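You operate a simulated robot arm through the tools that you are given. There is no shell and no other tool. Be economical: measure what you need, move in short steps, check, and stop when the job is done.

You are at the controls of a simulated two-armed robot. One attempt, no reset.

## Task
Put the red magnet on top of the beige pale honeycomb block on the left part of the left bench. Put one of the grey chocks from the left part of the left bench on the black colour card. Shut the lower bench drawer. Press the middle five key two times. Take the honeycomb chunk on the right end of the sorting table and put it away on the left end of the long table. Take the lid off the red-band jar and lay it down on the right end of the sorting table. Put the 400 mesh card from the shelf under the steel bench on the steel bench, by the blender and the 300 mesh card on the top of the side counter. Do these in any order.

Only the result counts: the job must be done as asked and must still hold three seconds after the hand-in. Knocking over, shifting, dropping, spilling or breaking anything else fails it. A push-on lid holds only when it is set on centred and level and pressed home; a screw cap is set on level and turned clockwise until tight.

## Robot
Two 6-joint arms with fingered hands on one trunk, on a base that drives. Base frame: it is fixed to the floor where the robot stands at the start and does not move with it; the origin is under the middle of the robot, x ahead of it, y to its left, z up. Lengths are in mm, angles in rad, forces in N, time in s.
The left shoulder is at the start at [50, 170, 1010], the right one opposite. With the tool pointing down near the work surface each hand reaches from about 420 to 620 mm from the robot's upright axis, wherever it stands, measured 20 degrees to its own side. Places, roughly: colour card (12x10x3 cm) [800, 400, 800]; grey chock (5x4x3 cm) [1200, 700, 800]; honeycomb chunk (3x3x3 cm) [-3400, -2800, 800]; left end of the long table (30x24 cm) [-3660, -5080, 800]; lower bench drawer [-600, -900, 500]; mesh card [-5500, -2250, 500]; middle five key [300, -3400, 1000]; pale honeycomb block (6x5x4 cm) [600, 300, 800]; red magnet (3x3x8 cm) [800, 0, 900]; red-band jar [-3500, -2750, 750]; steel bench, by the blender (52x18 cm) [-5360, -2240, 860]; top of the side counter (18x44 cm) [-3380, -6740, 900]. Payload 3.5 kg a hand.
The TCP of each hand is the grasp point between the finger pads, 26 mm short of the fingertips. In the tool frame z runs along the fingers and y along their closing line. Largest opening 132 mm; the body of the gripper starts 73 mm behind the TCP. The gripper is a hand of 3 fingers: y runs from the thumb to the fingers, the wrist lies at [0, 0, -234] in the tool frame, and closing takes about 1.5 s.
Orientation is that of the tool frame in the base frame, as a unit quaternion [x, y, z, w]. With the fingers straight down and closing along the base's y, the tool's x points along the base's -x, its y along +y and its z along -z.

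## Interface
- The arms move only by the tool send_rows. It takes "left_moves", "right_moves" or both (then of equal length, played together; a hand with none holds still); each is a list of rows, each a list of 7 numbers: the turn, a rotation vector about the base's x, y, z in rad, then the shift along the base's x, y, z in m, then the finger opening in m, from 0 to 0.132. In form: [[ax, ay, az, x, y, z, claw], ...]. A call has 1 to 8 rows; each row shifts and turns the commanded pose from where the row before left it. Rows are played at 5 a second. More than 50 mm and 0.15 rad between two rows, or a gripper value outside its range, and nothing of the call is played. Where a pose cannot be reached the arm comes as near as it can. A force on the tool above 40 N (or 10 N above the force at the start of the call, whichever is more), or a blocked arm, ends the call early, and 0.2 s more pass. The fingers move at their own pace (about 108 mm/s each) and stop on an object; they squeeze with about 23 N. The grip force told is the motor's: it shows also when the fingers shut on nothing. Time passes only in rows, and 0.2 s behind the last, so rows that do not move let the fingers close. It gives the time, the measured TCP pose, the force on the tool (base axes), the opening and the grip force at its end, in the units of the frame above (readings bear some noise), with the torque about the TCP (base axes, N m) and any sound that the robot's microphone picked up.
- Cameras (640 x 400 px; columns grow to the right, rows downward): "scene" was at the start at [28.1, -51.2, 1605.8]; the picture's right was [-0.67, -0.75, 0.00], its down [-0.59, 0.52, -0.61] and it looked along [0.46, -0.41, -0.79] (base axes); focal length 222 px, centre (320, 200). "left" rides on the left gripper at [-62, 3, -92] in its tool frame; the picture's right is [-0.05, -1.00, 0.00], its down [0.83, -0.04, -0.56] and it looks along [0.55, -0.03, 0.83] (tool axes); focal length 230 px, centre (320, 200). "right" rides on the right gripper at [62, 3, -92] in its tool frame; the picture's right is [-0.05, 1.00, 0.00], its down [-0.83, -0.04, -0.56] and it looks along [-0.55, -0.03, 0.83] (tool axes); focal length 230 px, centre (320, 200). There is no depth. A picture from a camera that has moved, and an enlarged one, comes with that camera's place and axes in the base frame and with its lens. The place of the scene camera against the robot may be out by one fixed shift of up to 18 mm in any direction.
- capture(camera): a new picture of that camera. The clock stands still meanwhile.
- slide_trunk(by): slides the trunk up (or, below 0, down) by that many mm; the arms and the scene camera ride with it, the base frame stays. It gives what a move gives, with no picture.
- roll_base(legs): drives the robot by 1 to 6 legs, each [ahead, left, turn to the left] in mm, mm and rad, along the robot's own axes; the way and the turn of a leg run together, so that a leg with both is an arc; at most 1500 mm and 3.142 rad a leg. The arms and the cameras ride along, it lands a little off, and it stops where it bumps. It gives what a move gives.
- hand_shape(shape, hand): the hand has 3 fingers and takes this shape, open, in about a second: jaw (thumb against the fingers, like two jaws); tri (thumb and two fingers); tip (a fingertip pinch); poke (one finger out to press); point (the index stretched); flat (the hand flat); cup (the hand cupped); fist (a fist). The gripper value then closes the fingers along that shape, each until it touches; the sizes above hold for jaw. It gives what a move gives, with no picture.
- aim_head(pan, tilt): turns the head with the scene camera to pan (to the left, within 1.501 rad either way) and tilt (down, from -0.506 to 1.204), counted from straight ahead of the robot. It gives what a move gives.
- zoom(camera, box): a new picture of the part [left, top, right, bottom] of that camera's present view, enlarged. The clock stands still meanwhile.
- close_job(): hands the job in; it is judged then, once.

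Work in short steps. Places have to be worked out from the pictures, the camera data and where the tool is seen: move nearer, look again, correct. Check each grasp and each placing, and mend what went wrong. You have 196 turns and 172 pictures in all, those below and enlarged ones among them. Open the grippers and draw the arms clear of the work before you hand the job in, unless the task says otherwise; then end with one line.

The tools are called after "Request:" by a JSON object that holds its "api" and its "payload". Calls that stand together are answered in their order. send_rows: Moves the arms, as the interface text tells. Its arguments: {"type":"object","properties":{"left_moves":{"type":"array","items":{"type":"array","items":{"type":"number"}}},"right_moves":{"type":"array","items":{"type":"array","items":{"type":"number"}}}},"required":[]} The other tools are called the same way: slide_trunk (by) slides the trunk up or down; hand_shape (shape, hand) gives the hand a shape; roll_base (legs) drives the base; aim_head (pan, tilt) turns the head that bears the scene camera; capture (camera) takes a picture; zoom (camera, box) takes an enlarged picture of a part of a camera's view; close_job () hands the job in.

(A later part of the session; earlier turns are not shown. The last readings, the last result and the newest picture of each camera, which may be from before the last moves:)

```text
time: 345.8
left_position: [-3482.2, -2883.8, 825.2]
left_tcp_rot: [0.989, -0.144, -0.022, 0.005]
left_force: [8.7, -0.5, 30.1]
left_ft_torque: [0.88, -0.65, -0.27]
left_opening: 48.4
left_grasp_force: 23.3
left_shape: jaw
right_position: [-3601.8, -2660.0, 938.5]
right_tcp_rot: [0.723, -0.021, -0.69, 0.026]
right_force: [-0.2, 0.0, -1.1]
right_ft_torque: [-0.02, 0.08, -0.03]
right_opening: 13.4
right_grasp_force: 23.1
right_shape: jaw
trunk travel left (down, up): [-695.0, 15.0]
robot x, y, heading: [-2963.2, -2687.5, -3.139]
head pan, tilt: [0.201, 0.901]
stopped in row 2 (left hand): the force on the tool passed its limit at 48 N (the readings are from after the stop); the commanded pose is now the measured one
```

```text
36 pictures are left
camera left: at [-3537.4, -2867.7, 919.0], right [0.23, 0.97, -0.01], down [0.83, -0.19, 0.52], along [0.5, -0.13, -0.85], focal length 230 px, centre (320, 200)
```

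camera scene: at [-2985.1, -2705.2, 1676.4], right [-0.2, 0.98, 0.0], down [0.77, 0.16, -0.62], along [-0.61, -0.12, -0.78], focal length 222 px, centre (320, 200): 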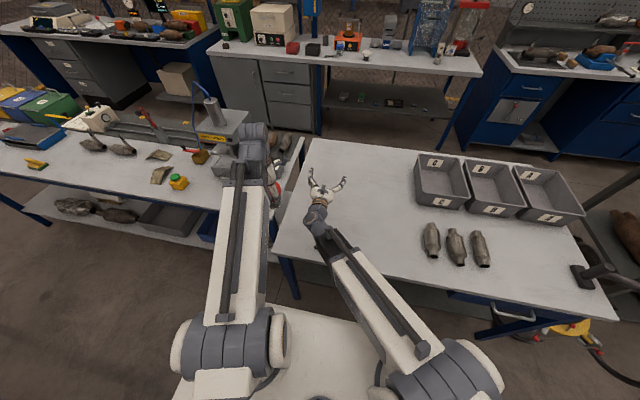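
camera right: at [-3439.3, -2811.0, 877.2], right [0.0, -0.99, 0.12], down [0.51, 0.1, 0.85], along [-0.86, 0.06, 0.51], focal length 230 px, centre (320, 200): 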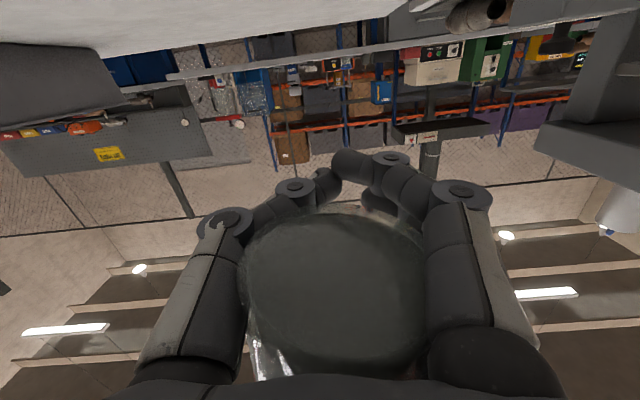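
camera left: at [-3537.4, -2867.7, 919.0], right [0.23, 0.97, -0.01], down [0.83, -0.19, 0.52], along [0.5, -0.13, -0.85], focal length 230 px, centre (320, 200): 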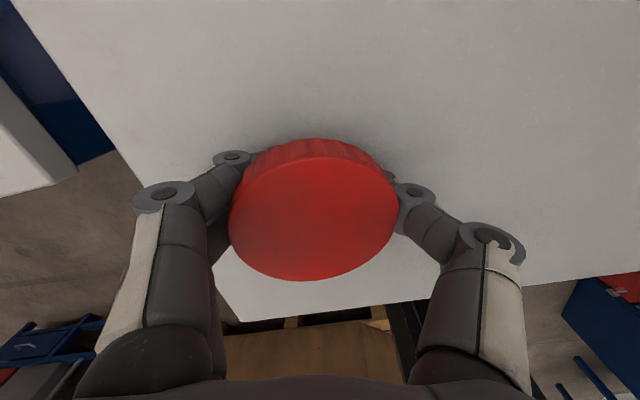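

Contact with the table (30 N). I open to leave the lid, raise the left hand, and check lid and jar.

Request:
{"api": "send_rows", "payload": {"left_moves": [[0, 0, 0, 0, 0, 0.003, 0.05], [0, 0, 0, 0, 0, 0, 0.12], [0, 0, 0, 0, 0, 0, 0.12], [0, 0, 0, 0, 0, 0.04, 0.12], [0, 0, 0, 0, 0, 0.045, 0.12], [0, 0, 0, 0, 0, 0.045, 0.12], [0, 0, 0, 0, 0, 0.045, 0.12], [0, 0, 0, 0, 0, 0.03, 0.12]]}}

Request:
{"api": "zoom", "payload": {"camera": "scene", "box": [230, 130, 430, 280]}}

Request:
{"api": "capture", "payload": {"camera": "right"}}

```text
time: 346.5
left_position: [-3485.9, -2886.3, 827.2]
left_tcp_rot: [0.989, -0.143, -0.022, 0.007]
left_force: [0.9, -1.9, 6.2]
left_ft_torque: [0.39, -0.18, -0.16]
left_opening: 120.2
left_grasp_force: 0.1
left_shape: jaw
right_position: [-3603.8, -2660.9, 935.3]
right_tcp_rot: [0.723, -0.021, -0.69, 0.026]
right_force: [-0.3, 0.5, -1.4]
right_ft_torque: [-0.01, 0.07, -0.01]
right_opening: 13.4
right_grasp_force: 23.6
right_shape: jaw
trunk travel left (down, up): [-695.0, 15.0]
robot x, y, heading: [-2965.7, -2688.6, -3.142]
head pan, tilt: [0.201, 0.901]
stopped in row 3 (left hand): the force on the tool passed its limit at 49 N (the readings are from after the stop); the commanded pose is now the measured one
```

```text
2.67 times, centred on (330, 205) of scene
camera zoom: at [-2986.0, -2705.1, 1675.8], right [-0.2, 0.98, 0.0], down [0.77, 0.16, -0.62], along [-0.61, -0.13, -0.78], focal length 592 px, centre (293, 187)
```

zoom: 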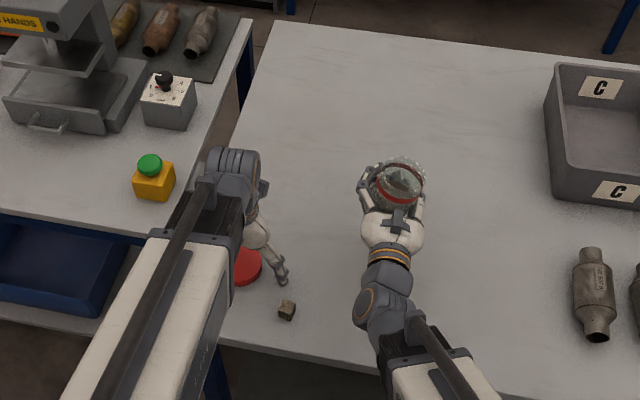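

```text
34 pictures are left
camera right: at [-3507.5, -2666.2, 877.9], right [0.0, -0.99, 0.12], down [0.51, 0.1, 0.85], along [-0.86, 0.06, 0.51], focal length 230 px, centre (320, 200)
```

right: 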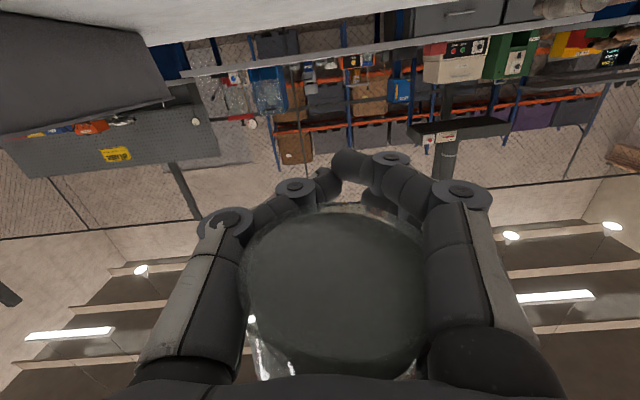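

The lid lies on the table; the jar (with its red band) is safe in the right hand. I raise the left hand, bring the right hand back in front, and turn the left for taking the jar by its neck.

Request:
{"api": "send_rows", "payload": {"left_moves": [[0, 0, 0, 0, 0, 0.04, 0.12], [0, 0, 0, 0, 0, 0.045, 0.12], [0, 0, 0, 0, 0, 0.045, 0.12], [0, 0, 0, 0, 0, 0.045, 0.12], [0, 0, -0.145, 0, 0, 0.045, 0.12], [0, 0, -0.145, 0, 0, 0, 0.12], [0, 0, -0.145, 0, 0, 0, 0.12], [0, 0, -0.145, 0, 0, 0, 0.12]], "right_moves": [[0, 0, 0, 0, 0, 0, 0], [0, 0, 0, 0, 0, 0, 0], [0, 0, 0, 0, 0, 0, 0], [0, 0, 0, 0.01, -0.025, 0, 0], [0, 0, 0, 0.015, -0.03, 0, 0], [0, 0, 0, 0.015, -0.03, 0, 0], [0, 0, 0, 0.015, -0.03, 0, 0], [0, 0, 0, 0.01, -0.025, 0, 0]]}}

Request:
{"api": "send_rows", "payload": {"left_moves": [[0, 0, -0.145, 0, 0.02, 0, 0.12], [0, 0, -0.145, 0, 0.03, 0, 0.12], [0, 0, -0.145, 0, 0.03, 0, 0.12], [0, 0, 0, 0, 0, 0, 0.12]]}}

Request:
{"api": "capture", "payload": {"camera": "left"}}

```text
time: 348.3
left_position: [-3486.0, -2884.6, 1046.6]
left_tcp_rot: [0.907, -0.42, -0.024, 0.0]
left_force: [0.0, 1.1, 0.7]
left_ft_torque: [0.02, -0.02, 0.0]
left_opening: 119.7
left_grasp_force: 0.0
left_shape: jaw
right_position: [-3538.5, -2802.1, 932.9]
right_tcp_rot: [0.724, -0.021, -0.689, 0.027]
right_force: [-0.3, -0.3, 0.1]
right_ft_torque: [0.02, 0.02, -0.01]
right_opening: 13.3
right_grasp_force: 23.0
right_shape: jaw
trunk travel left (down, up): [-695.0, 15.0]
robot x, y, heading: [-2962.5, -2686.2, -3.138]
head pan, tilt: [0.201, 0.901]
```

```text
time: 349.3
left_position: [-3484.5, -2806.5, 1048.8]
left_tcp_rot: [0.795, -0.606, -0.024, -0.005]
left_force: [-0.6, 0.2, -0.6]
left_ft_torque: [0.01, 0.03, 0.01]
left_opening: 119.6
left_grasp_force: 0.1
left_shape: jaw
right_position: [-3540.0, -2800.4, 934.0]
right_tcp_rot: [0.723, -0.02, -0.69, 0.027]
right_force: [-0.7, 0.2, -0.1]
right_ft_torque: [0.02, 0.03, 0.02]
right_opening: 13.3
right_grasp_force: 22.6
right_shape: jaw
trunk travel left (down, up): [-695.0, 15.0]
robot x, y, heading: [-2963.3, -2693.5, -3.141]
head pan, tilt: [0.201, 0.901]
```

```text
33 pictures are left
camera left: at [-3501.1, -2751.1, 1143.2], right [0.95, 0.31, -0.02], down [0.28, -0.81, 0.52], along [0.15, -0.5, -0.86], focal length 230 px, centre (320, 200)
```

left: 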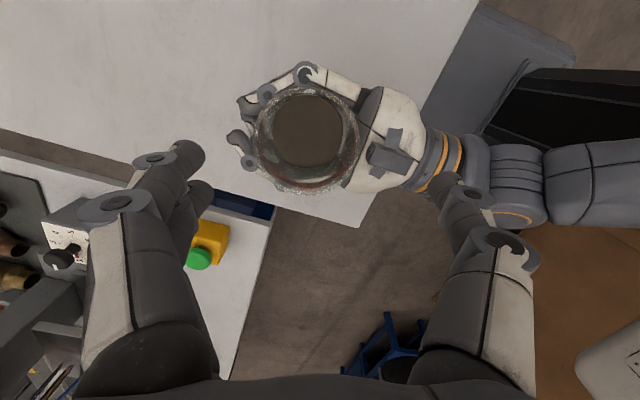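

The jar mouth is at ≈[−3497,−2799,982]. I lower the left hand around it and grip.

Request:
{"api": "send_rows", "payload": {"left_moves": [[0, 0, 0, -0.006, 0.004, -0.02, 0.12], [0, 0, 0, -0.006, 0.004, -0.02, 0.12], [0, 0, 0, 0, 0, -0.018, 0.12], [0, 0, 0, 0, 0, 0, 0.08], [0, 0, 0, 0, 0, 0, 0.0], [0, 0, 0, 0, 0, 0, 0.0], [0, 0, 0, 0, 0, 0, 0.0], [0, 0, 0, 0, 0, 0, 0.0]]}}

Request:
{"api": "capture", "payload": {"camera": "left"}}

```text
time: 351.1
left_position: [-3497.3, -2798.2, 991.8]
left_tcp_rot: [0.796, -0.605, -0.024, -0.004]
left_force: [-0.8, 0.3, -1.2]
left_ft_torque: [0.03, 0.01, -0.17]
left_opening: 56.2
left_grasp_force: 22.9
left_shape: jaw
right_position: [-3539.4, -2800.9, 934.0]
right_tcp_rot: [0.724, -0.021, -0.689, 0.027]
right_force: [1.0, -1.5, 2.0]
right_ft_torque: [0.05, -0.07, 0.13]
right_opening: 13.3
right_grasp_force: 22.8
right_shape: jaw
trunk travel left (down, up): [-695.0, 15.0]
robot x, y, heading: [-2964.0, -2691.6, -3.141]
head pan, tilt: [0.201, 0.901]
```

```text
32 pictures are left
camera left: at [-3512.6, -2741.6, 1085.0], right [0.95, 0.32, -0.02], down [0.28, -0.81, 0.52], along [0.15, -0.5, -0.86], focal length 230 px, centre (320, 200)
```

left: 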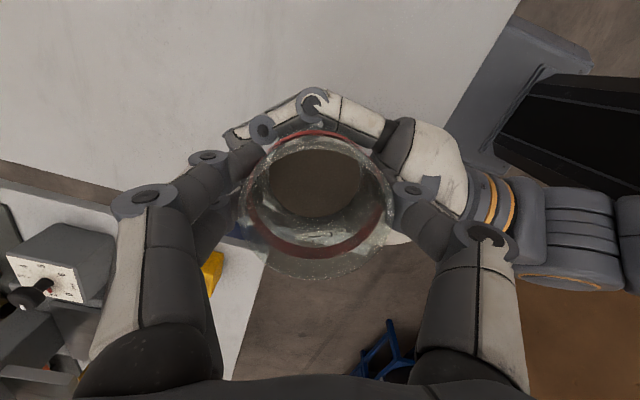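

The left holds the jar's neck. I open the right hand, lift the jar clear with the left, and move the right hand away.

Request:
{"api": "send_rows", "payload": {"left_moves": [[0, 0, 0, 0, 0, 0, 0], [0, 0, 0, 0, 0, 0, 0], [0, 0, 0, 0, 0, 0, 0], [0, 0, 0, 0, 0, 0, 0], [0, 0, 0, 0, 0, 0.03, 0], [0, 0, 0, 0, 0, 0.03, 0], [0, 0, 0, 0, 0, 0.02, 0], [0, 0, 0, 0, 0, 0, 0]], "right_moves": [[0, 0, 0, 0, 0, 0, 0.04], [0, 0, 0, 0, 0, 0, 0.08], [0, 0, 0, 0, 0, 0, 0.132], [0, 0, 0, 0, 0, 0, 0.132], [0, 0, 0, 0, 0, -0.01, 0.132], [0, 0, 0, 0, 0, 0, 0.132], [0, 0, 0, 0, 0, 0, 0.132], [0, 0, 0, -0.01, 0.03, 0, 0.132]]}}

Request:
{"api": "send_rows", "payload": {"right_moves": [[0, 0, 0, -0.015, 0.03, 0, 0.132], [0, 0, 0, -0.015, 0.03, 0, 0.132], [0, 0, 0, -0.015, 0.03, 0, 0.132], [0, 0, 0, -0.015, 0.03, 0, 0.132], [0, 0, 0, 0, 0.03, 0, 0.132]]}}

Request:
{"api": "capture", "payload": {"camera": "scene"}}

```text
time: 352.9
left_position: [-3495.9, -2797.0, 1068.7]
left_tcp_rot: [0.796, -0.605, -0.024, -0.005]
left_force: [-0.1, 0.6, 0.0]
left_ft_torque: [0.01, -0.02, -0.01]
left_opening: 55.7
left_grasp_force: 22.8
left_shape: jaw
right_position: [-3549.8, -2772.0, 925.2]
right_tcp_rot: [0.723, -0.019, -0.69, 0.027]
right_force: [0.0, -0.6, 0.7]
right_ft_torque: [0.01, 0.04, -0.02]
right_opening: 131.9
right_grasp_force: 0.1
right_shape: jaw
trunk travel left (down, up): [-695.0, 15.0]
robot x, y, heading: [-2960.7, -2686.6, -3.141]
head pan, tilt: [0.201, 0.901]
```

```text
time: 354.1
left_position: [-3496.6, -2797.9, 1070.0]
left_tcp_rot: [0.795, -0.606, -0.024, -0.005]
left_force: [-0.8, 0.0, -1.9]
left_ft_torque: [-0.01, -0.01, 0.02]
left_opening: 55.8
left_grasp_force: 23.4
left_shape: jaw
right_position: [-3607.0, -2620.1, 929.5]
right_tcp_rot: [0.724, -0.021, -0.689, 0.026]
right_force: [0.8, 0.6, 0.1]
right_ft_torque: [0.02, 0.02, -0.02]
right_opening: 131.8
right_grasp_force: 0.0
right_shape: jaw
trunk travel left (down, up): [-695.0, 15.0]
robot x, y, heading: [-2962.1, -2689.5, -3.143]
head pan, tilt: [0.201, 0.901]
```

```text
31 pictures are left
camera scene: at [-2985.1, -2705.2, 1676.4], right [-0.2, 0.98, 0.0], down [0.77, 0.16, -0.62], along [-0.61, -0.13, -0.78], focal length 222 px, centre (320, 200)
```

scene: 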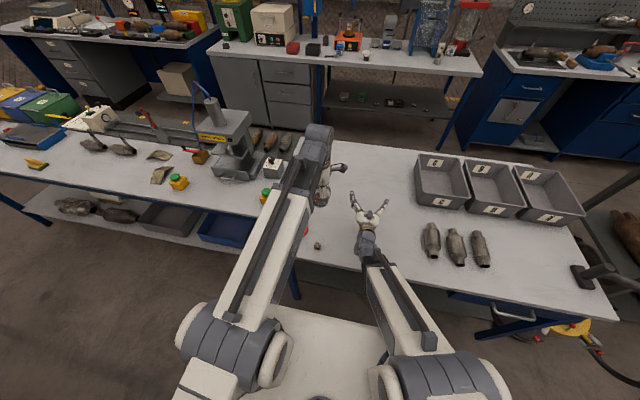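

I lower the jar to the table at about [−3525,−2800].

Request:
{"api": "send_rows", "payload": {"left_moves": [[0, 0, 0, -0.015, 0, -0.04, 0], [0, 0, 0, -0.014, 0, -0.045, 0], [0, 0, 0, 0, 0, -0.045, 0], [0, 0, 0, 0, 0, -0.045, 0], [0, 0, 0, 0, 0, -0.02, 0], [0, 0, 0, 0, 0, 0, 0]]}}

Request:
{"api": "send_rows", "payload": {"left_moves": [[0, 0, 0, 0, 0, -0.005, 0], [0, 0, 0, 0, 0, -0.005, 0], [0, 0, 0, 0, 0, -0.004, 0], [0, 0, 0, 0, 0, -0.004, 0], [0, 0, 0, 0, 0, -0.003, 0], [0, 0, 0, 0, 0, -0.003, 0]]}}

```text
time: 355.5
left_position: [-3524.3, -2797.4, 872.9]
left_tcp_rot: [0.795, -0.606, -0.023, -0.004]
left_force: [-0.5, -0.5, -0.9]
left_ft_torque: [-0.01, 0.0, 0.02]
left_opening: 55.7
left_grasp_force: 22.8
left_shape: jaw
right_position: [-3607.0, -2620.1, 928.7]
right_tcp_rot: [0.724, -0.021, -0.689, 0.027]
right_force: [0.4, 0.2, -0.4]
right_ft_torque: [0.03, 0.04, -0.02]
right_opening: 132.1
right_grasp_force: 0.0
right_shape: jaw
trunk travel left (down, up): [-695.0, 15.0]
robot x, y, heading: [-2965.4, -2688.0, -3.141]
head pan, tilt: [0.201, 0.901]
```

```text
time: 356.9
left_position: [-3526.2, -2797.1, 852.5]
left_tcp_rot: [0.795, -0.606, -0.027, -0.004]
left_force: [-2.0, 3.0, 39.6]
left_ft_torque: [-0.02, 0.19, -0.33]
left_opening: 56.3
left_grasp_force: 22.7
left_shape: jaw
right_position: [-3606.9, -2618.6, 931.4]
right_tcp_rot: [0.723, -0.021, -0.69, 0.027]
right_force: [-0.9, 0.0, 0.4]
right_ft_torque: [0.03, 0.03, -0.01]
right_opening: 132.2
right_grasp_force: 0.1
right_shape: jaw
trunk travel left (down, up): [-695.0, 15.0]
robot x, y, heading: [-2964.6, -2686.7, -3.138]
head pan, tilt: [0.201, 0.901]
```

Jar is on the table. I relieve, open, raise, and yaw the hand back for the chunk.

Request:
{"api": "send_rows", "payload": {"left_moves": [[0, 0, 0, 0, 0, 0.003, 0.0], [0, 0, 0, 0, 0, 0, 0.07], [0, 0, 0, 0, 0, 0, 0.11], [0, 0, 0, 0, 0, 0.01, 0.11], [0, 0, 0, 0, 0, 0.04, 0.11], [0, 0, 0, 0, 0, 0.045, 0.11], [0, 0, 0, 0, 0, 0.045, 0.11], [0, 0, 0.1, 0.02, 0, 0.03, 0.11]]}}

Request:
{"api": "send_rows", "payload": {"left_moves": [[0, 0, 0.145, 0.02, 0, 0, 0.08], [0, 0, 0.145, 0.02, 0, 0, 0.08], [0, 0, 0.145, 0.02, 0, 0, 0.08], [0, 0, 0.145, 0.02, 0, 0, 0.08], [0, 0, 0.145, 0.01, 0, 0, 0.08], [0, 0, 0.145, 0, 0, -0.02, 0.08], [0, 0, 0.145, 0, 0, -0.03, 0.08], [0, 0, 0.145, 0, 0, 0, 0.08]]}}

Request:
{"api": "capture", "payload": {"camera": "left"}}

```text
time: 358.7
left_position: [-3507.2, -2800.7, 1023.2]
left_tcp_rot: [0.825, -0.565, -0.025, -0.004]
left_force: [-0.5, 0.4, 0.5]
left_ft_torque: [0.01, 0.04, -0.02]
left_opening: 110.0
left_grasp_force: 0.0
left_shape: jaw
right_position: [-3605.8, -2620.4, 928.1]
right_tcp_rot: [0.723, -0.02, -0.69, 0.027]
right_force: [1.0, -1.4, -0.1]
right_ft_torque: [0.03, 0.02, -0.02]
right_opening: 131.9
right_grasp_force: 0.1
right_shape: jaw
trunk travel left (down, up): [-695.0, 15.0]
robot x, y, heading: [-2964.7, -2688.7, -3.138]
head pan, tilt: [0.201, 0.901]
```

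```text
time: 360.5
left_position: [-3441.4, -2793.9, 975.0]
left_tcp_rot: [1.0, -0.02, -0.021, 0.01]
left_force: [0.6, 0.3, 1.4]
left_ft_torque: [-0.04, 0.0, -0.01]
left_opening: 80.3
left_grasp_force: 0.0
left_shape: jaw
left hand out of reach, approached as far as the arm can: row 4, 5
right_position: [-3607.9, -2620.2, 928.6]
right_tcp_rot: [0.723, -0.02, -0.69, 0.026]
right_force: [0.5, -0.5, -0.5]
right_ft_torque: [-0.04, -0.01, 0.02]
right_opening: 131.8
right_grasp_force: 0.0
right_shape: jaw
trunk travel left (down, up): [-695.0, 15.0]
robot x, y, heading: [-2964.8, -2687.9, -3.143]
head pan, tilt: [0.201, 0.901]
```

```text
30 pictures are left
camera left: at [-3497.8, -2793.3, 1069.6], right [-0.01, 1.0, -0.02], down [0.85, 0.02, 0.52], along [0.52, -0.01, -0.85], focal length 230 px, centre (320, 200)
```

left: 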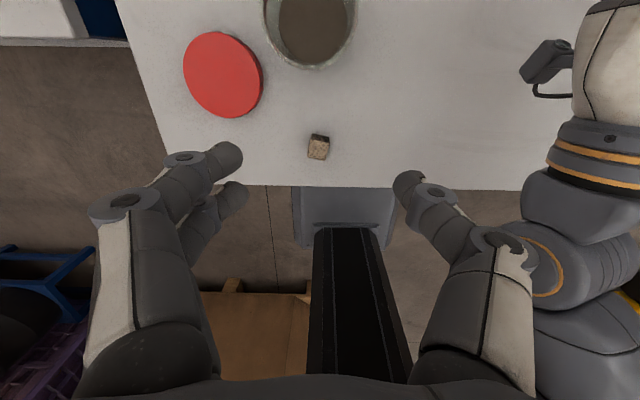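

Lid and jar are both neatly on the table. The chunk is at ≈[−3413,−2800]; I back the base 50 mm for reach and go down on it.

Request:
{"api": "roll_base", "payload": {"legs": [[-50, 0, 0]]}}

Request:
{"api": "send_rows", "payload": {"left_moves": [[0, 0, 0, -0.012, -0.004, -0.04, 0.08], [0, 0, 0, -0.01, -0.003, -0.04, 0.08], [0, 0, 0, 0, 0, -0.03, 0.08], [0, 0, 0, 0, 0, 0, 0.08]]}}

Request:
{"api": "capture", "payload": {"camera": "left"}}

```text
time: 361.4
left_position: [-3390.0, -2794.7, 976.5]
left_tcp_rot: [1.0, -0.021, -0.021, 0.01]
left_force: [0.7, -0.5, 0.5]
left_ft_torque: [0.01, 0.0, -0.01]
left_opening: 80.5
left_grasp_force: 0.1
left_shape: jaw
right_position: [-3556.4, -2618.8, 929.5]
right_tcp_rot: [0.723, -0.021, -0.69, 0.027]
right_force: [-0.2, 0.7, 0.2]
right_ft_torque: [-0.01, -0.03, 0.0]
right_opening: 131.8
right_grasp_force: 0.0
right_shape: jaw
trunk travel left (down, up): [-695.0, 15.0]
robot x, y, heading: [-2913.2, -2694.2, -3.137]
head pan, tilt: [0.201, 0.901]
```

```text
time: 362.4
left_position: [-3412.0, -2803.4, 865.7]
left_tcp_rot: [1.0, -0.021, -0.02, 0.011]
left_force: [0.1, -0.6, 0.6]
left_ft_torque: [0.0, 0.0, 0.01]
left_opening: 80.5
left_grasp_force: 0.0
left_shape: jaw
right_position: [-3556.8, -2618.6, 928.4]
right_tcp_rot: [0.723, -0.02, -0.69, 0.026]
right_force: [0.0, 0.0, -0.8]
right_ft_torque: [0.02, 0.02, -0.01]
right_opening: 132.0
right_grasp_force: 0.0
right_shape: jaw
trunk travel left (down, up): [-695.0, 15.0]
robot x, y, heading: [-2909.5, -2688.8, -3.14]
head pan, tilt: [0.201, 0.901]
```

```text
29 pictures are left
camera left: at [-3469.2, -2799.8, 960.4], right [-0.01, 1.0, -0.02], down [0.85, 0.02, 0.52], along [0.52, -0.01, -0.85], focal length 230 px, centre (320, 200)
```

left: 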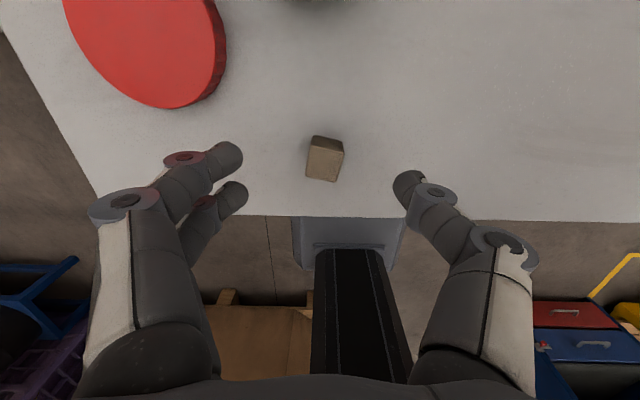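

I drop to grip height around the chunk and close.

Request:
{"api": "send_rows", "payload": {"left_moves": [[0, 0, 0, -0.004, 0.003, -0.02, 0.07], [0, 0, 0, 0, 0, -0.014, 0.07], [0, 0, 0, 0, 0, 0, 0.04], [0, 0, 0, 0, 0, 0, 0.0], [0, 0, 0, 0, 0, 0, 0.0], [0, 0, 0, 0, 0, 0, 0.0]]}}

Request:
{"api": "send_rows", "payload": {"left_moves": [[0, 0, 0, 0, 0, 0.02, 0.0], [0, 0, 0, 0, 0, 0.04, 0.0], [0, 0, 0, 0, 0, 0.045, 0.0], [0, 0, 0, 0, 0, 0.045, 0.0], [0, 0, 0, 0, 0, 0.045, 0.0]]}}

Request:
{"api": "capture", "payload": {"camera": "left"}}

```text
time: 363.8
left_position: [-3415.0, -2798.7, 832.5]
left_tcp_rot: [1.0, -0.022, -0.02, 0.01]
left_force: [-0.2, -0.1, 1.9]
left_ft_torque: [-0.02, -0.03, -0.03]
left_opening: 11.5
left_grasp_force: 23.4
left_shape: jaw
right_position: [-3557.5, -2618.0, 928.9]
right_tcp_rot: [0.723, -0.021, -0.69, 0.025]
right_force: [0.0, -0.8, 0.0]
right_ft_torque: [0.0, 0.01, 0.0]
right_opening: 131.9
right_grasp_force: 0.1
right_shape: jaw
trunk travel left (down, up): [-695.0, 15.0]
robot x, y, heading: [-2916.3, -2691.5, -3.141]
head pan, tilt: [0.201, 0.901]
```

```text
time: 365.0
left_position: [-3417.3, -2798.4, 1025.1]
left_tcp_rot: [1.0, -0.021, -0.02, 0.009]
left_force: [0.5, 0.2, -0.3]
left_ft_torque: [0.03, 0.0, 0.0]
left_opening: 11.4
left_grasp_force: 22.9
left_shape: jaw
right_position: [-3557.0, -2618.0, 927.8]
right_tcp_rot: [0.723, -0.021, -0.69, 0.026]
right_force: [0.4, 0.0, -0.3]
right_ft_torque: [0.0, 0.03, 0.03]
right_opening: 131.9
right_grasp_force: 0.1
right_shape: jaw
trunk travel left (down, up): [-695.0, 15.0]
robot x, y, heading: [-2914.1, -2690.9, -3.143]
head pan, tilt: [0.201, 0.901]
```

```text
28 pictures are left
camera left: at [-3474.6, -2797.8, 1119.8], right [-0.01, 1.0, -0.02], down [0.85, 0.02, 0.52], along [0.52, -0.01, -0.85], focal length 230 px, centre (320, 200)
```

left: 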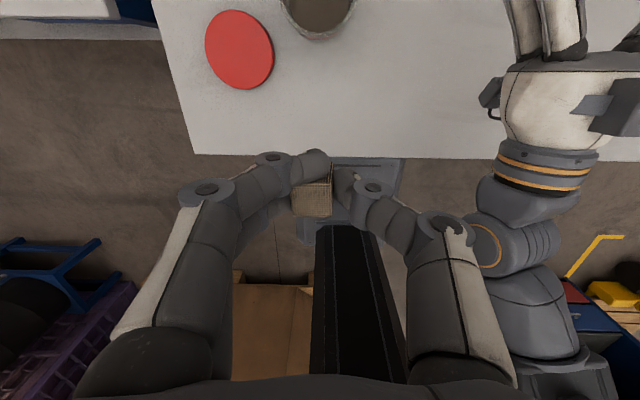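

The chunk is held. I drive along to the long table's left end.

Request:
{"api": "roll_base", "payload": {"legs": [[0, 1100, 0], [0, 1110, 0], [220, 0, 0]]}}

Request:
{"api": "capture", "payload": {"camera": "left"}}

Request:
{"api": "capture", "payload": {"camera": "scene"}}

```text
time: 377.1
left_position: [-3622.4, -5001.2, 1025.3]
left_tcp_rot: [1.0, -0.018, -0.02, 0.01]
left_force: [-0.7, 0.2, -0.4]
left_ft_torque: [0.01, -0.04, 0.0]
left_opening: 11.3
left_grasp_force: 23.0
left_shape: jaw
right_position: [-3763.4, -4820.9, 927.2]
right_tcp_rot: [0.724, -0.018, -0.689, 0.029]
right_force: [-0.3, 0.2, -0.2]
right_ft_torque: [0.01, 0.01, -0.02]
right_opening: 132.1
right_grasp_force: 0.0
right_shape: jaw
trunk travel left (down, up): [-695.0, 15.0]
robot x, y, heading: [-3117.7, -4885.5, -3.14]
head pan, tilt: [0.201, 0.901]
```

```text
27 pictures are left
camera left: at [-3679.7, -4999.8, 1118.9], right [-0.02, 1.0, -0.02], down [0.85, 0.02, 0.52], along [0.52, -0.01, -0.85], focal length 230 px, centre (320, 200)
```

left: 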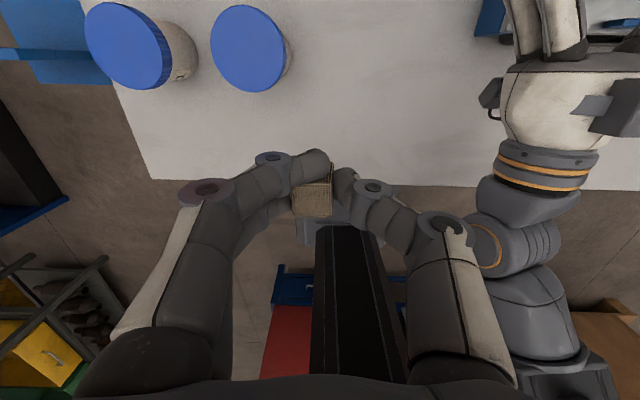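

```text
26 pictures are left
camera scene: at [-3140.7, -4903.9, 1676.4], right [-0.21, 0.98, 0.0], down [0.77, 0.16, -0.62], along [-0.61, -0.13, -0.78], focal length 222 px, centre (320, 200)
```

scene: 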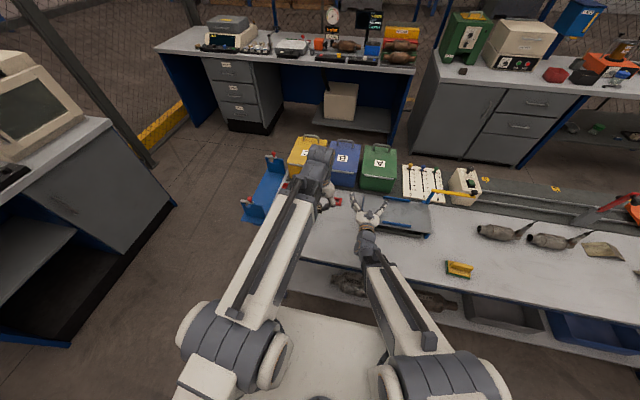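

Two blue-lidded pots stand at ≈[−3687,−5062/−5150]; in front of them is free space. I lower the chunk at ≈[−3590,−5050].

Request:
{"api": "send_rows", "payload": {"left_moves": [[0, 0, 0, 0.016, -0.025, 0, 0], [0, 0, 0, 0.016, -0.024, -0.02, 0], [0, 0, 0, 0, 0, -0.045, 0], [0, 0, 0, 0, 0, -0.045, 0], [0, 0, 0, 0, 0, -0.045, 0], [0, 0, 0, 0, 0, -0.03, 0], [0, 0, 0, 0, 0, 0, 0]]}}

Request:
{"api": "send_rows", "payload": {"left_moves": [[0, 0, 0, 0, 0, -0.004, 0], [0, 0, 0, 0, 0, -0.003, 0], [0, 0, 0, 0, 0, -0.002, 0]]}}

Request:
{"api": "send_rows", "payload": {"left_moves": [[0, 0, 0, 0, 0, 0.002, 0.03], [0, 0, 0, 0, 0, 0.002, 0.06], [0, 0, 0, 0, 0, 0.02, 0.06], [0, 0, 0, 0, 0, 0.045, 0.06], [0, 0, 0, 0, 0, 0.045, 0.06], [0, 0, 0, 0, 0, 0.045, 0.06], [0, 0, 0, 0, 0, 0.045, 0.06]]}}

Request:
{"api": "capture", "payload": {"camera": "left"}}

```text
time: 378.7
left_position: [-3597.0, -5050.7, 841.4]
left_tcp_rot: [1.0, -0.018, -0.021, 0.009]
left_force: [-0.6, 0.7, 0.2]
left_ft_torque: [0.01, -0.01, 0.0]
left_opening: 11.2
left_grasp_force: 23.1
left_shape: jaw
left hand out of reach, approached as far as the arm can: row 2
right_position: [-3761.7, -4822.0, 929.3]
right_tcp_rot: [0.724, -0.018, -0.689, 0.029]
right_force: [0.5, 0.1, 0.4]
right_ft_torque: [-0.02, 0.04, 0.04]
right_opening: 131.9
right_grasp_force: 0.1
right_shape: jaw
trunk travel left (down, up): [-695.0, 15.0]
robot x, y, heading: [-3118.7, -4887.1, -3.133]
head pan, tilt: [0.201, 0.901]
```

```text
time: 379.5
left_position: [-3597.7, -5050.7, 833.7]
left_tcp_rot: [1.0, -0.017, -0.021, 0.01]
left_force: [-0.2, 0.3, -0.3]
left_ft_torque: [0.0, 0.02, -0.01]
left_opening: 10.9
left_grasp_force: 23.2
left_shape: jaw
right_position: [-3761.9, -4820.7, 928.4]
right_tcp_rot: [0.723, -0.019, -0.69, 0.027]
right_force: [0.8, -0.1, 0.5]
right_ft_torque: [0.04, 0.01, 0.04]
right_opening: 131.9
right_grasp_force: 0.0
right_shape: jaw
trunk travel left (down, up): [-695.0, 15.0]
robot x, y, heading: [-3113.1, -4890.4, -3.137]
head pan, tilt: [0.201, 0.901]
```

```text
time: 381.1
left_position: [-3603.2, -5054.2, 1036.6]
left_tcp_rot: [1.0, -0.018, -0.02, 0.01]
left_force: [0.5, -0.1, -0.7]
left_ft_torque: [0.01, 0.0, -0.04]
left_opening: 59.4
left_grasp_force: 0.1
left_shape: jaw
right_position: [-3763.1, -4821.3, 928.7]
right_tcp_rot: [0.723, -0.018, -0.69, 0.028]
right_force: [-0.3, 0.7, -0.1]
right_ft_torque: [0.0, 0.0, 0.02]
right_opening: 131.9
right_grasp_force: 0.2
right_shape: jaw
trunk travel left (down, up): [-695.0, 15.0]
robot x, y, heading: [-3116.3, -4889.1, -3.135]
head pan, tilt: [0.201, 0.901]
```

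```text
25 pictures are left
camera left: at [-3659.9, -5051.0, 1130.6], right [-0.02, 1.0, -0.02], down [0.85, 0.02, 0.52], along [0.52, -0.01, -0.85], focal length 230 px, centre (320, 200)
```

left: 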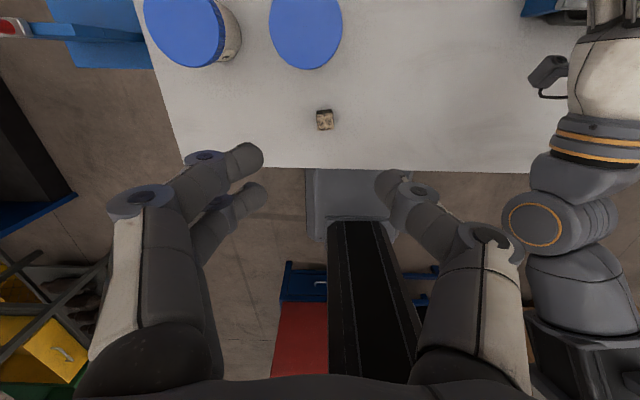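

The chunk is put away. Now I drive round the long table's left end into the aisle behind it, heading +y.

Request:
{"api": "roll_base", "payload": {"legs": [[-100, 0, 0], [0, 960, 0], [1310, 0, 0], [0, 0, -1.57]]}}

Request:
{"api": "aim_head", "payload": {"pan": 0.0, "tilt": 0.55}}

Request:
{"api": "capture", "payload": {"camera": "scene"}}

```text
time: 396.9
left_position: [-4488.7, -5401.6, 1035.9]
left_tcp_rot: [-0.705, 0.709, 0.02, 0.006]
left_force: [0.6, -0.3, 0.3]
left_ft_torque: [0.02, 0.0, 0.02]
left_opening: 59.3
left_grasp_force: 0.0
left_shape: jaw
right_position: [-4262.3, -5235.2, 928.1]
right_tcp_rot: [-0.507, 0.517, 0.515, 0.459]
right_force: [-0.1, -0.6, 0.7]
right_ft_torque: [0.03, -0.01, 0.01]
right_opening: 132.1
right_grasp_force: 0.1
right_shape: jaw
trunk travel left (down, up): [-695.0, 15.0]
robot x, y, heading: [-4307.8, -5881.5, 1.607]
head pan, tilt: [0.201, 0.901]
```

```text
time: 397.7
left_position: [-4488.7, -5402.1, 1035.8]
left_tcp_rot: [-0.706, 0.708, 0.022, 0.006]
left_force: [-0.7, 0.1, 0.2]
left_ft_torque: [0.02, 0.0, 0.0]
left_opening: 59.4
left_grasp_force: 0.1
left_shape: jaw
right_position: [-4263.1, -5235.2, 929.3]
right_tcp_rot: [-0.507, 0.517, 0.515, 0.459]
right_force: [-0.1, -0.6, 0.0]
right_ft_torque: [-0.01, 0.0, -0.03]
right_opening: 131.9
right_grasp_force: 0.1
right_shape: jaw
trunk travel left (down, up): [-695.0, 15.0]
robot x, y, heading: [-4305.6, -5882.3, 1.61]
head pan, tilt: [0.0, 0.55]
```

```text
24 pictures are left
camera scene: at [-4297.8, -5833.5, 1705.6], right [1.0, 0.04, 0.0], down [0.02, -0.52, -0.85], along [-0.03, 0.85, -0.52], focal length 222 px, centre (320, 200)
```

scene: 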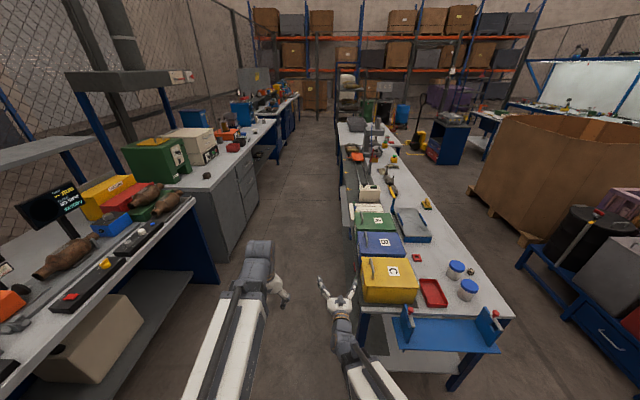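

The aisle is clear (x −5250…−4147). I centre in it and drive up to the steel bench, then look left.

Request:
{"api": "roll_base", "payload": {"legs": [[0, 0, -0.037], [0, 390, 0], [1500, 0, 0], [1500, 0, 0], [350, 0, 0]]}}

Request:
{"api": "aim_head", "payload": {"pan": 1.35, "tilt": 0.7}}

Request:
{"api": "capture", "payload": {"camera": "scene"}}

```text
time: 416.6
left_position: [-4919.4, -2008.9, 1035.1]
left_tcp_rot: [-0.7, 0.714, 0.021, 0.008]
left_force: [0.3, 0.1, -0.6]
left_ft_torque: [0.01, -0.01, 0.0]
left_opening: 59.5
left_grasp_force: 0.0
left_shape: jaw
right_position: [-4690.9, -1848.4, 927.5]
right_tcp_rot: [-0.503, 0.52, 0.511, 0.463]
right_force: [0.3, 0.2, -0.4]
right_ft_torque: [0.03, 0.0, -0.02]
right_opening: 132.2
right_grasp_force: 0.0
right_shape: jaw
trunk travel left (down, up): [-695.0, 15.0]
robot x, y, heading: [-4747.4, -2494.6, 1.594]
head pan, tilt: [0.0, 0.55]
```

```text
time: 418.1
left_position: [-4920.8, -2010.6, 1035.7]
left_tcp_rot: [-0.7, 0.713, 0.021, 0.008]
left_force: [-0.2, -0.4, 0.2]
left_ft_torque: [0.02, 0.04, 0.02]
left_opening: 59.8
left_grasp_force: 0.1
left_shape: jaw
right_position: [-4691.0, -1847.4, 929.1]
right_tcp_rot: [-0.504, 0.52, 0.512, 0.462]
right_force: [-0.8, -0.1, 0.2]
right_ft_torque: [0.05, 0.0, 0.01]
right_opening: 132.0
right_grasp_force: 0.1
right_shape: jaw
trunk travel left (down, up): [-695.0, 15.0]
robot x, y, heading: [-4743.5, -2492.5, 1.599]
head pan, tilt: [1.349, 0.7]
```

```text
23 pictures are left
camera scene: at [-4817.2, -2517.9, 1692.6], right [0.2, 0.98, 0.0], down [0.63, -0.13, -0.77], along [-0.75, 0.15, -0.64], focal length 222 px, centre (320, 200)
```

scene: 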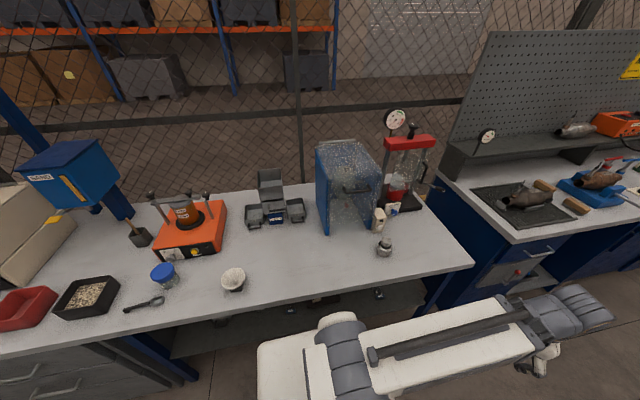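

The free strip in front of the machine is the place "by the blender". The cards are on the shelf beneath. I raise the right hand, move back from the bench, turn to face it, and lower the trunk to look underneath.

Request:
{"api": "send_rows", "payload": {"right_moves": [[0, 0, 0, 0, 0, 0.045, 0.08], [0, 0, 0, 0, 0, 0.045, 0.08], [0, 0, 0, 0, 0, 0.03, 0.08]]}}

Request:
{"api": "roll_base", "payload": {"legs": [[0, -170, 0], [0, 0, 1.545]]}}

Request:
{"api": "slide_trunk", "payload": {"by": -400}}

Request:
{"api": "aim_head", "payload": {"pan": -0.35, "tilt": 0.65}}

Request:
{"api": "capture", "payload": {"camera": "scene"}}

```text
time: 418.9
left_position: [-4918.9, -2010.8, 1035.5]
left_tcp_rot: [-0.7, 0.714, 0.021, 0.007]
left_force: [1.2, 0.0, -0.3]
left_ft_torque: [0.01, 0.0, -0.01]
left_opening: 59.8
left_grasp_force: 0.2
left_shape: jaw
right_position: [-4699.3, -1830.7, 1038.0]
right_tcp_rot: [-0.502, 0.521, 0.512, 0.464]
right_force: [1.2, 0.2, -0.1]
right_ft_torque: [0.02, -0.04, 0.0]
right_opening: 80.4
right_grasp_force: 0.1
right_shape: jaw
right hand out of reach, approached as far as the arm can: row 2, 3
trunk travel left (down, up): [-695.0, 15.0]
robot x, y, heading: [-4747.4, -2494.1, 1.597]
head pan, tilt: [1.349, 0.7]
```

```text
time: 424.2
left_position: [-5060.1, -2653.2, 1036.0]
left_tcp_rot: [1.0, -0.021, -0.021, 0.01]
left_force: [0.4, -0.2, -0.2]
left_ft_torque: [0.0, 0.02, 0.01]
left_opening: 59.6
left_grasp_force: 0.1
left_shape: jaw
right_position: [-5236.7, -2428.3, 1038.6]
right_tcp_rot: [0.723, -0.021, -0.69, 0.027]
right_force: [-0.5, -0.2, -0.5]
right_ft_torque: [0.03, -0.02, 0.03]
right_opening: 80.4
right_grasp_force: 0.1
right_shape: jaw
trunk travel left (down, up): [-695.0, 15.0]
robot x, y, heading: [-4574.1, -2490.4, -3.137]
head pan, tilt: [1.349, 0.7]
```

```text
time: 426.1
left_position: [-5060.7, -2652.3, 857.3]
left_tcp_rot: [1.0, -0.021, -0.02, 0.009]
left_force: [0.0, 0.2, 0.5]
left_ft_torque: [0.0, -0.01, 0.02]
left_opening: 59.9
left_grasp_force: 0.1
left_shape: jaw
right_position: [-5236.3, -2425.5, 873.7]
right_tcp_rot: [0.713, -0.028, -0.7, 0.027]
right_force: [4.2, -0.2, 14.3]
right_ft_torque: [-0.73, 0.14, 0.29]
right_opening: 80.9
right_grasp_force: 0.1
right_shape: jaw
trunk travel left (down, up): [-517.0, 193.0]
robot x, y, heading: [-4570.7, -2490.1, -3.14]
head pan, tilt: [1.349, 0.7]
stopped: the force on the tool passed its limit at 59 N (the readings are from after the stop); the commanded pose is now the measured one
```

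```text
time: 427.8
left_position: [-5059.7, -2652.4, 859.5]
left_tcp_rot: [1.0, -0.021, -0.021, 0.01]
left_force: [-0.2, -0.8, 0.6]
left_ft_torque: [0.03, -0.02, 0.02]
left_opening: 59.4
left_grasp_force: 0.1
left_shape: jaw
right_position: [-5236.7, -2426.0, 873.1]
right_tcp_rot: [0.714, -0.027, -0.7, 0.028]
right_force: [2.4, 0.3, 22.6]
right_ft_torque: [-1.15, 0.33, 0.13]
right_opening: 81.2
right_grasp_force: 0.0
right_shape: jaw
trunk travel left (down, up): [-517.0, 193.0]
robot x, y, heading: [-4570.8, -2489.0, -3.141]
head pan, tilt: [-0.351, 0.649]
```

```text
22 pictures are left
camera scene: at [-4601.7, -2461.1, 1519.5], right [0.34, 0.94, 0.0], down [0.57, -0.21, -0.8], along [-0.75, 0.27, -0.6], focal length 222 px, centre (320, 200)
```

scene: 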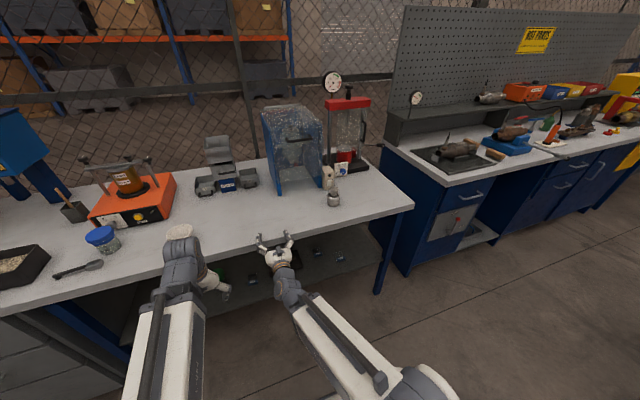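

The right fingertips touched the bench edge. I raise slightly, back off 130 mm, then lower the trunk.

Request:
{"api": "slide_trunk", "payload": {"by": 25}}

Request:
{"api": "roll_base", "payload": {"legs": [[-110, -120, 0]]}}

Request:
{"api": "slide_trunk", "payload": {"by": -350}}

Request:
{"api": "aim_head", "payload": {"pan": -0.1, "tilt": 0.6}}

Request:
{"api": "capture", "payload": {"camera": "scene"}}

```text
time: 428.5
left_position: [-5061.2, -2652.2, 882.9]
left_tcp_rot: [1.0, -0.021, -0.021, 0.01]
left_force: [-0.1, -0.8, 0.3]
left_ft_torque: [0.01, -0.03, -0.02]
left_opening: 59.2
left_grasp_force: 0.0
left_shape: jaw
right_position: [-5237.8, -2425.9, 895.1]
right_tcp_rot: [0.715, -0.026, -0.698, 0.027]
right_force: [-0.2, 0.8, 0.5]
right_ft_torque: [0.04, -0.02, -0.02]
right_opening: 80.6
right_grasp_force: 0.1
right_shape: jaw
trunk travel left (down, up): [-542.0, 168.0]
robot x, y, heading: [-4573.3, -2492.5, -3.14]
head pan, tilt: [-0.351, 0.649]
```

```text
time: 429.9
left_position: [-4946.5, -2531.9, 883.1]
left_tcp_rot: [1.0, -0.02, -0.02, 0.01]
left_force: [-0.1, -0.1, 0.3]
left_ft_torque: [0.03, -0.01, 0.05]
left_opening: 59.6
left_grasp_force: 0.1
left_shape: jaw
right_position: [-5124.7, -2306.7, 895.7]
right_tcp_rot: [0.714, -0.026, -0.699, 0.026]
right_force: [0.4, -0.7, 0.8]
right_ft_torque: [0.04, -0.01, -0.02]
right_opening: 80.3
right_grasp_force: 0.1
right_shape: jaw
trunk travel left (down, up): [-542.0, 168.0]
robot x, y, heading: [-4457.5, -2369.5, -3.14]
head pan, tilt: [-0.351, 0.649]
```

```text
time: 433.4
left_position: [-4947.8, -2532.6, 533.9]
left_tcp_rot: [1.0, -0.019, -0.021, 0.01]
left_force: [0.5, -0.5, 0.3]
left_ft_torque: [-0.01, 0.04, 0.02]
left_opening: 59.3
left_grasp_force: 0.0
left_shape: jaw
right_position: [-5123.7, -2307.3, 546.6]
right_tcp_rot: [0.715, -0.027, -0.698, 0.026]
right_force: [0.5, 0.4, 0.3]
right_ft_torque: [0.0, 0.02, 0.03]
right_opening: 80.4
right_grasp_force: 0.2
right_shape: jaw
trunk travel left (down, up): [-192.0, 518.0]
robot x, y, heading: [-4460.9, -2368.9, -3.14]
head pan, tilt: [-0.351, 0.649]
```

```text
time: 434.1
left_position: [-4948.4, -2533.3, 533.6]
left_tcp_rot: [1.0, -0.02, -0.02, 0.01]
left_force: [-1.1, -0.2, -0.1]
left_ft_torque: [0.0, 0.0, 0.01]
left_opening: 59.7
left_grasp_force: 0.1
left_shape: jaw
right_position: [-5123.0, -2307.2, 545.2]
right_tcp_rot: [0.715, -0.026, -0.698, 0.027]
right_force: [0.0, 0.0, 0.0]
right_ft_torque: [0.04, -0.04, -0.02]
right_opening: 80.3
right_grasp_force: 0.0
right_shape: jaw
trunk travel left (down, up): [-192.0, 518.0]
robot x, y, heading: [-4463.4, -2370.1, -3.136]
head pan, tilt: [-0.099, 0.6]
```

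```text
21 pictures are left
camera scene: at [-4496.8, -2362.4, 1198.7], right [0.1, 1.0, 0.0], down [0.56, -0.05, -0.82], along [-0.82, 0.08, -0.57], focal length 222 px, centre (320, 200)
```

scene: 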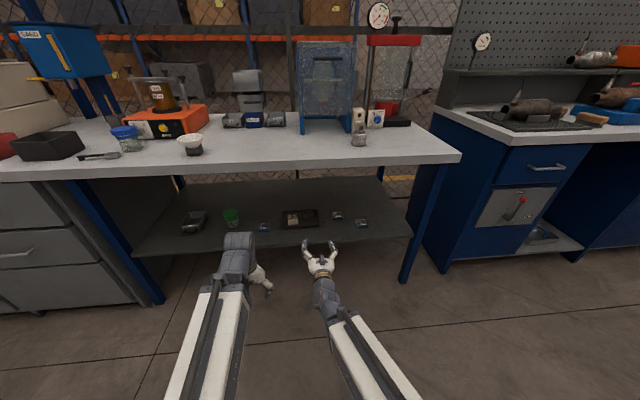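

I zoom on the shelf to find the mesh cards.

Request:
{"api": "zoom", "payload": {"camera": "scene", "box": [240, 195, 390, 245]}}

```text
4.27 times, centred on (315, 220) of scene
camera zoom: at [-4496.8, -2362.4, 1198.7], right [0.1, 1.0, 0.0], down [0.56, -0.05, -0.82], along [-0.82, 0.08, -0.57], focal length 946 px, centre (341, 115)
```

zoom: 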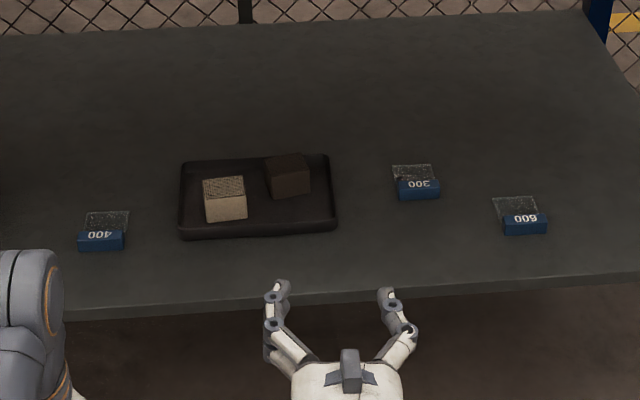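

Cards 400 (left), 300 and 600 (right) are visible. I tilt the left hand 60° forward in front of the 400 card, whose camera then looks forward-down.

Request:
{"api": "send_rows", "payload": {"left_moves": [[0, 0.131, 0, -0.018, 0, 0.01, 0.1], [0, 0.131, 0, -0.018, 0, 0.01, 0.1], [0, 0.131, 0, -0.018, 0, 0.01, 0.1], [0, 0.131, 0, -0.018, 0, 0.01, 0.1], [0, 0.131, 0, -0.018, 0, 0.01, 0.1], [0, 0.131, 0, -0.018, 0, 0.01, 0.1], [0, 0.131, 0, -0.018, 0, 0.01, 0.1], [0, 0.131, 0, -0.018, 0, 0.01, 0.1]]}}

Request:
{"api": "roll_base", "payload": {"legs": [[60, 0, 0]]}}

Request:
{"api": "capture", "payload": {"camera": "left"}}

```text
time: 435.9
left_position: [-5141.1, -2533.5, 623.2]
left_tcp_rot: [0.855, -0.012, -0.518, 0.019]
left_force: [-0.1, 0.2, -0.1]
left_ft_torque: [0.03, -0.01, 0.03]
left_opening: 99.8
left_grasp_force: 0.1
left_shape: jaw
left hand out of reach, approached as far as the arm can: row 2, 3, 4, 5, 6
right_position: [-5124.4, -2307.2, 546.4]
right_tcp_rot: [0.715, -0.026, -0.699, 0.027]
right_force: [0.3, -0.1, -0.4]
right_ft_torque: [-0.05, 0.04, -0.01]
right_opening: 80.4
right_grasp_force: 0.1
right_shape: jaw
trunk travel left (down, up): [-192.0, 518.0]
robot x, y, heading: [-4457.5, -2368.0, -3.141]
head pan, tilt: [-0.099, 0.6]
```

```text
time: 436.9
left_position: [-5199.0, -2532.8, 623.5]
left_tcp_rot: [0.855, -0.013, -0.518, 0.019]
left_force: [-0.5, 0.9, -0.4]
left_ft_torque: [0.03, 0.05, 0.01]
left_opening: 100.0
left_grasp_force: 0.0
left_shape: jaw
right_position: [-5182.9, -2306.1, 547.5]
right_tcp_rot: [0.714, -0.026, -0.699, 0.026]
right_force: [0.2, -0.1, 1.0]
right_ft_torque: [-0.02, -0.01, 0.01]
right_opening: 80.3
right_grasp_force: 0.0
right_shape: jaw
trunk travel left (down, up): [-192.0, 518.0]
robot x, y, heading: [-4519.9, -2370.1, -3.137]
head pan, tilt: [-0.099, 0.6]
```

```text
19 pictures are left
camera left: at [-5145.1, -2531.2, 719.4], right [-0.02, 1.0, 0.0], down [0.88, 0.02, -0.48], along [-0.48, -0.01, -0.88], focal length 230 px, centre (320, 200)
```

left: 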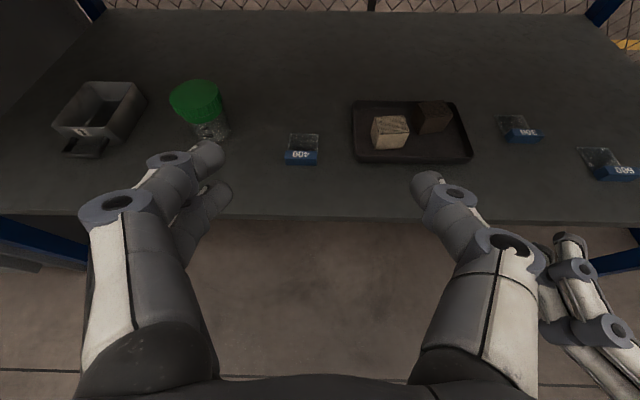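

The 400 card's label is seen at about [−5390,−2567]; I need its height. I lower the trunk 90 mm, move closer and look again.

Request:
{"api": "slide_trunk", "payload": {"by": -90}}

Request:
{"api": "send_rows", "payload": {"left_moves": [[0, 0, 0, -0.04, -0.017, 0, 0.1], [0, 0, 0, -0.04, -0.017, 0, 0.1], [0, 0, 0, 0, 0, 0, 0.1]]}}

Request:
{"api": "capture", "payload": {"camera": "left"}}

```text
time: 438.1
left_position: [-5199.7, -2533.4, 533.3]
left_tcp_rot: [0.856, -0.012, -0.517, 0.019]
left_force: [-0.6, -0.1, 0.4]
left_ft_torque: [-0.02, -0.02, 0.01]
left_opening: 99.8
left_grasp_force: 0.2
left_shape: jaw
right_position: [-5184.1, -2306.3, 456.1]
right_tcp_rot: [0.715, -0.026, -0.699, 0.027]
right_force: [0.5, -0.6, -0.1]
right_ft_torque: [0.0, 0.0, 0.0]
right_opening: 80.7
right_grasp_force: 0.1
right_shape: jaw
trunk travel left (down, up): [-102.0, 608.0]
robot x, y, heading: [-4516.3, -2369.3, -3.135]
head pan, tilt: [-0.099, 0.6]
```

```text
time: 438.9
left_position: [-5281.1, -2564.5, 532.3]
left_tcp_rot: [0.855, -0.013, -0.518, 0.017]
left_force: [0.5, -0.2, 0.6]
left_ft_torque: [-0.01, 0.01, -0.02]
left_opening: 99.8
left_grasp_force: 0.1
left_shape: jaw
right_position: [-5181.9, -2306.2, 456.7]
right_tcp_rot: [0.715, -0.026, -0.699, 0.027]
right_force: [-0.4, 0.3, -0.7]
right_ft_torque: [0.04, 0.0, 0.01]
right_opening: 80.8
right_grasp_force: 0.1
right_shape: jaw
trunk travel left (down, up): [-102.0, 608.0]
robot x, y, heading: [-4521.9, -2369.6, -3.134]
head pan, tilt: [-0.099, 0.6]
```

```text
18 pictures are left
camera left: at [-5226.8, -2563.3, 628.4], right [-0.02, 1.0, 0.0], down [0.88, 0.02, -0.48], along [-0.48, -0.01, -0.88], focal length 230 px, centre (320, 200)
```

left: 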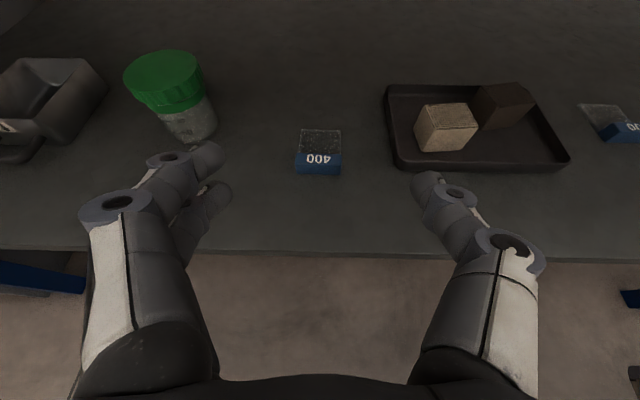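

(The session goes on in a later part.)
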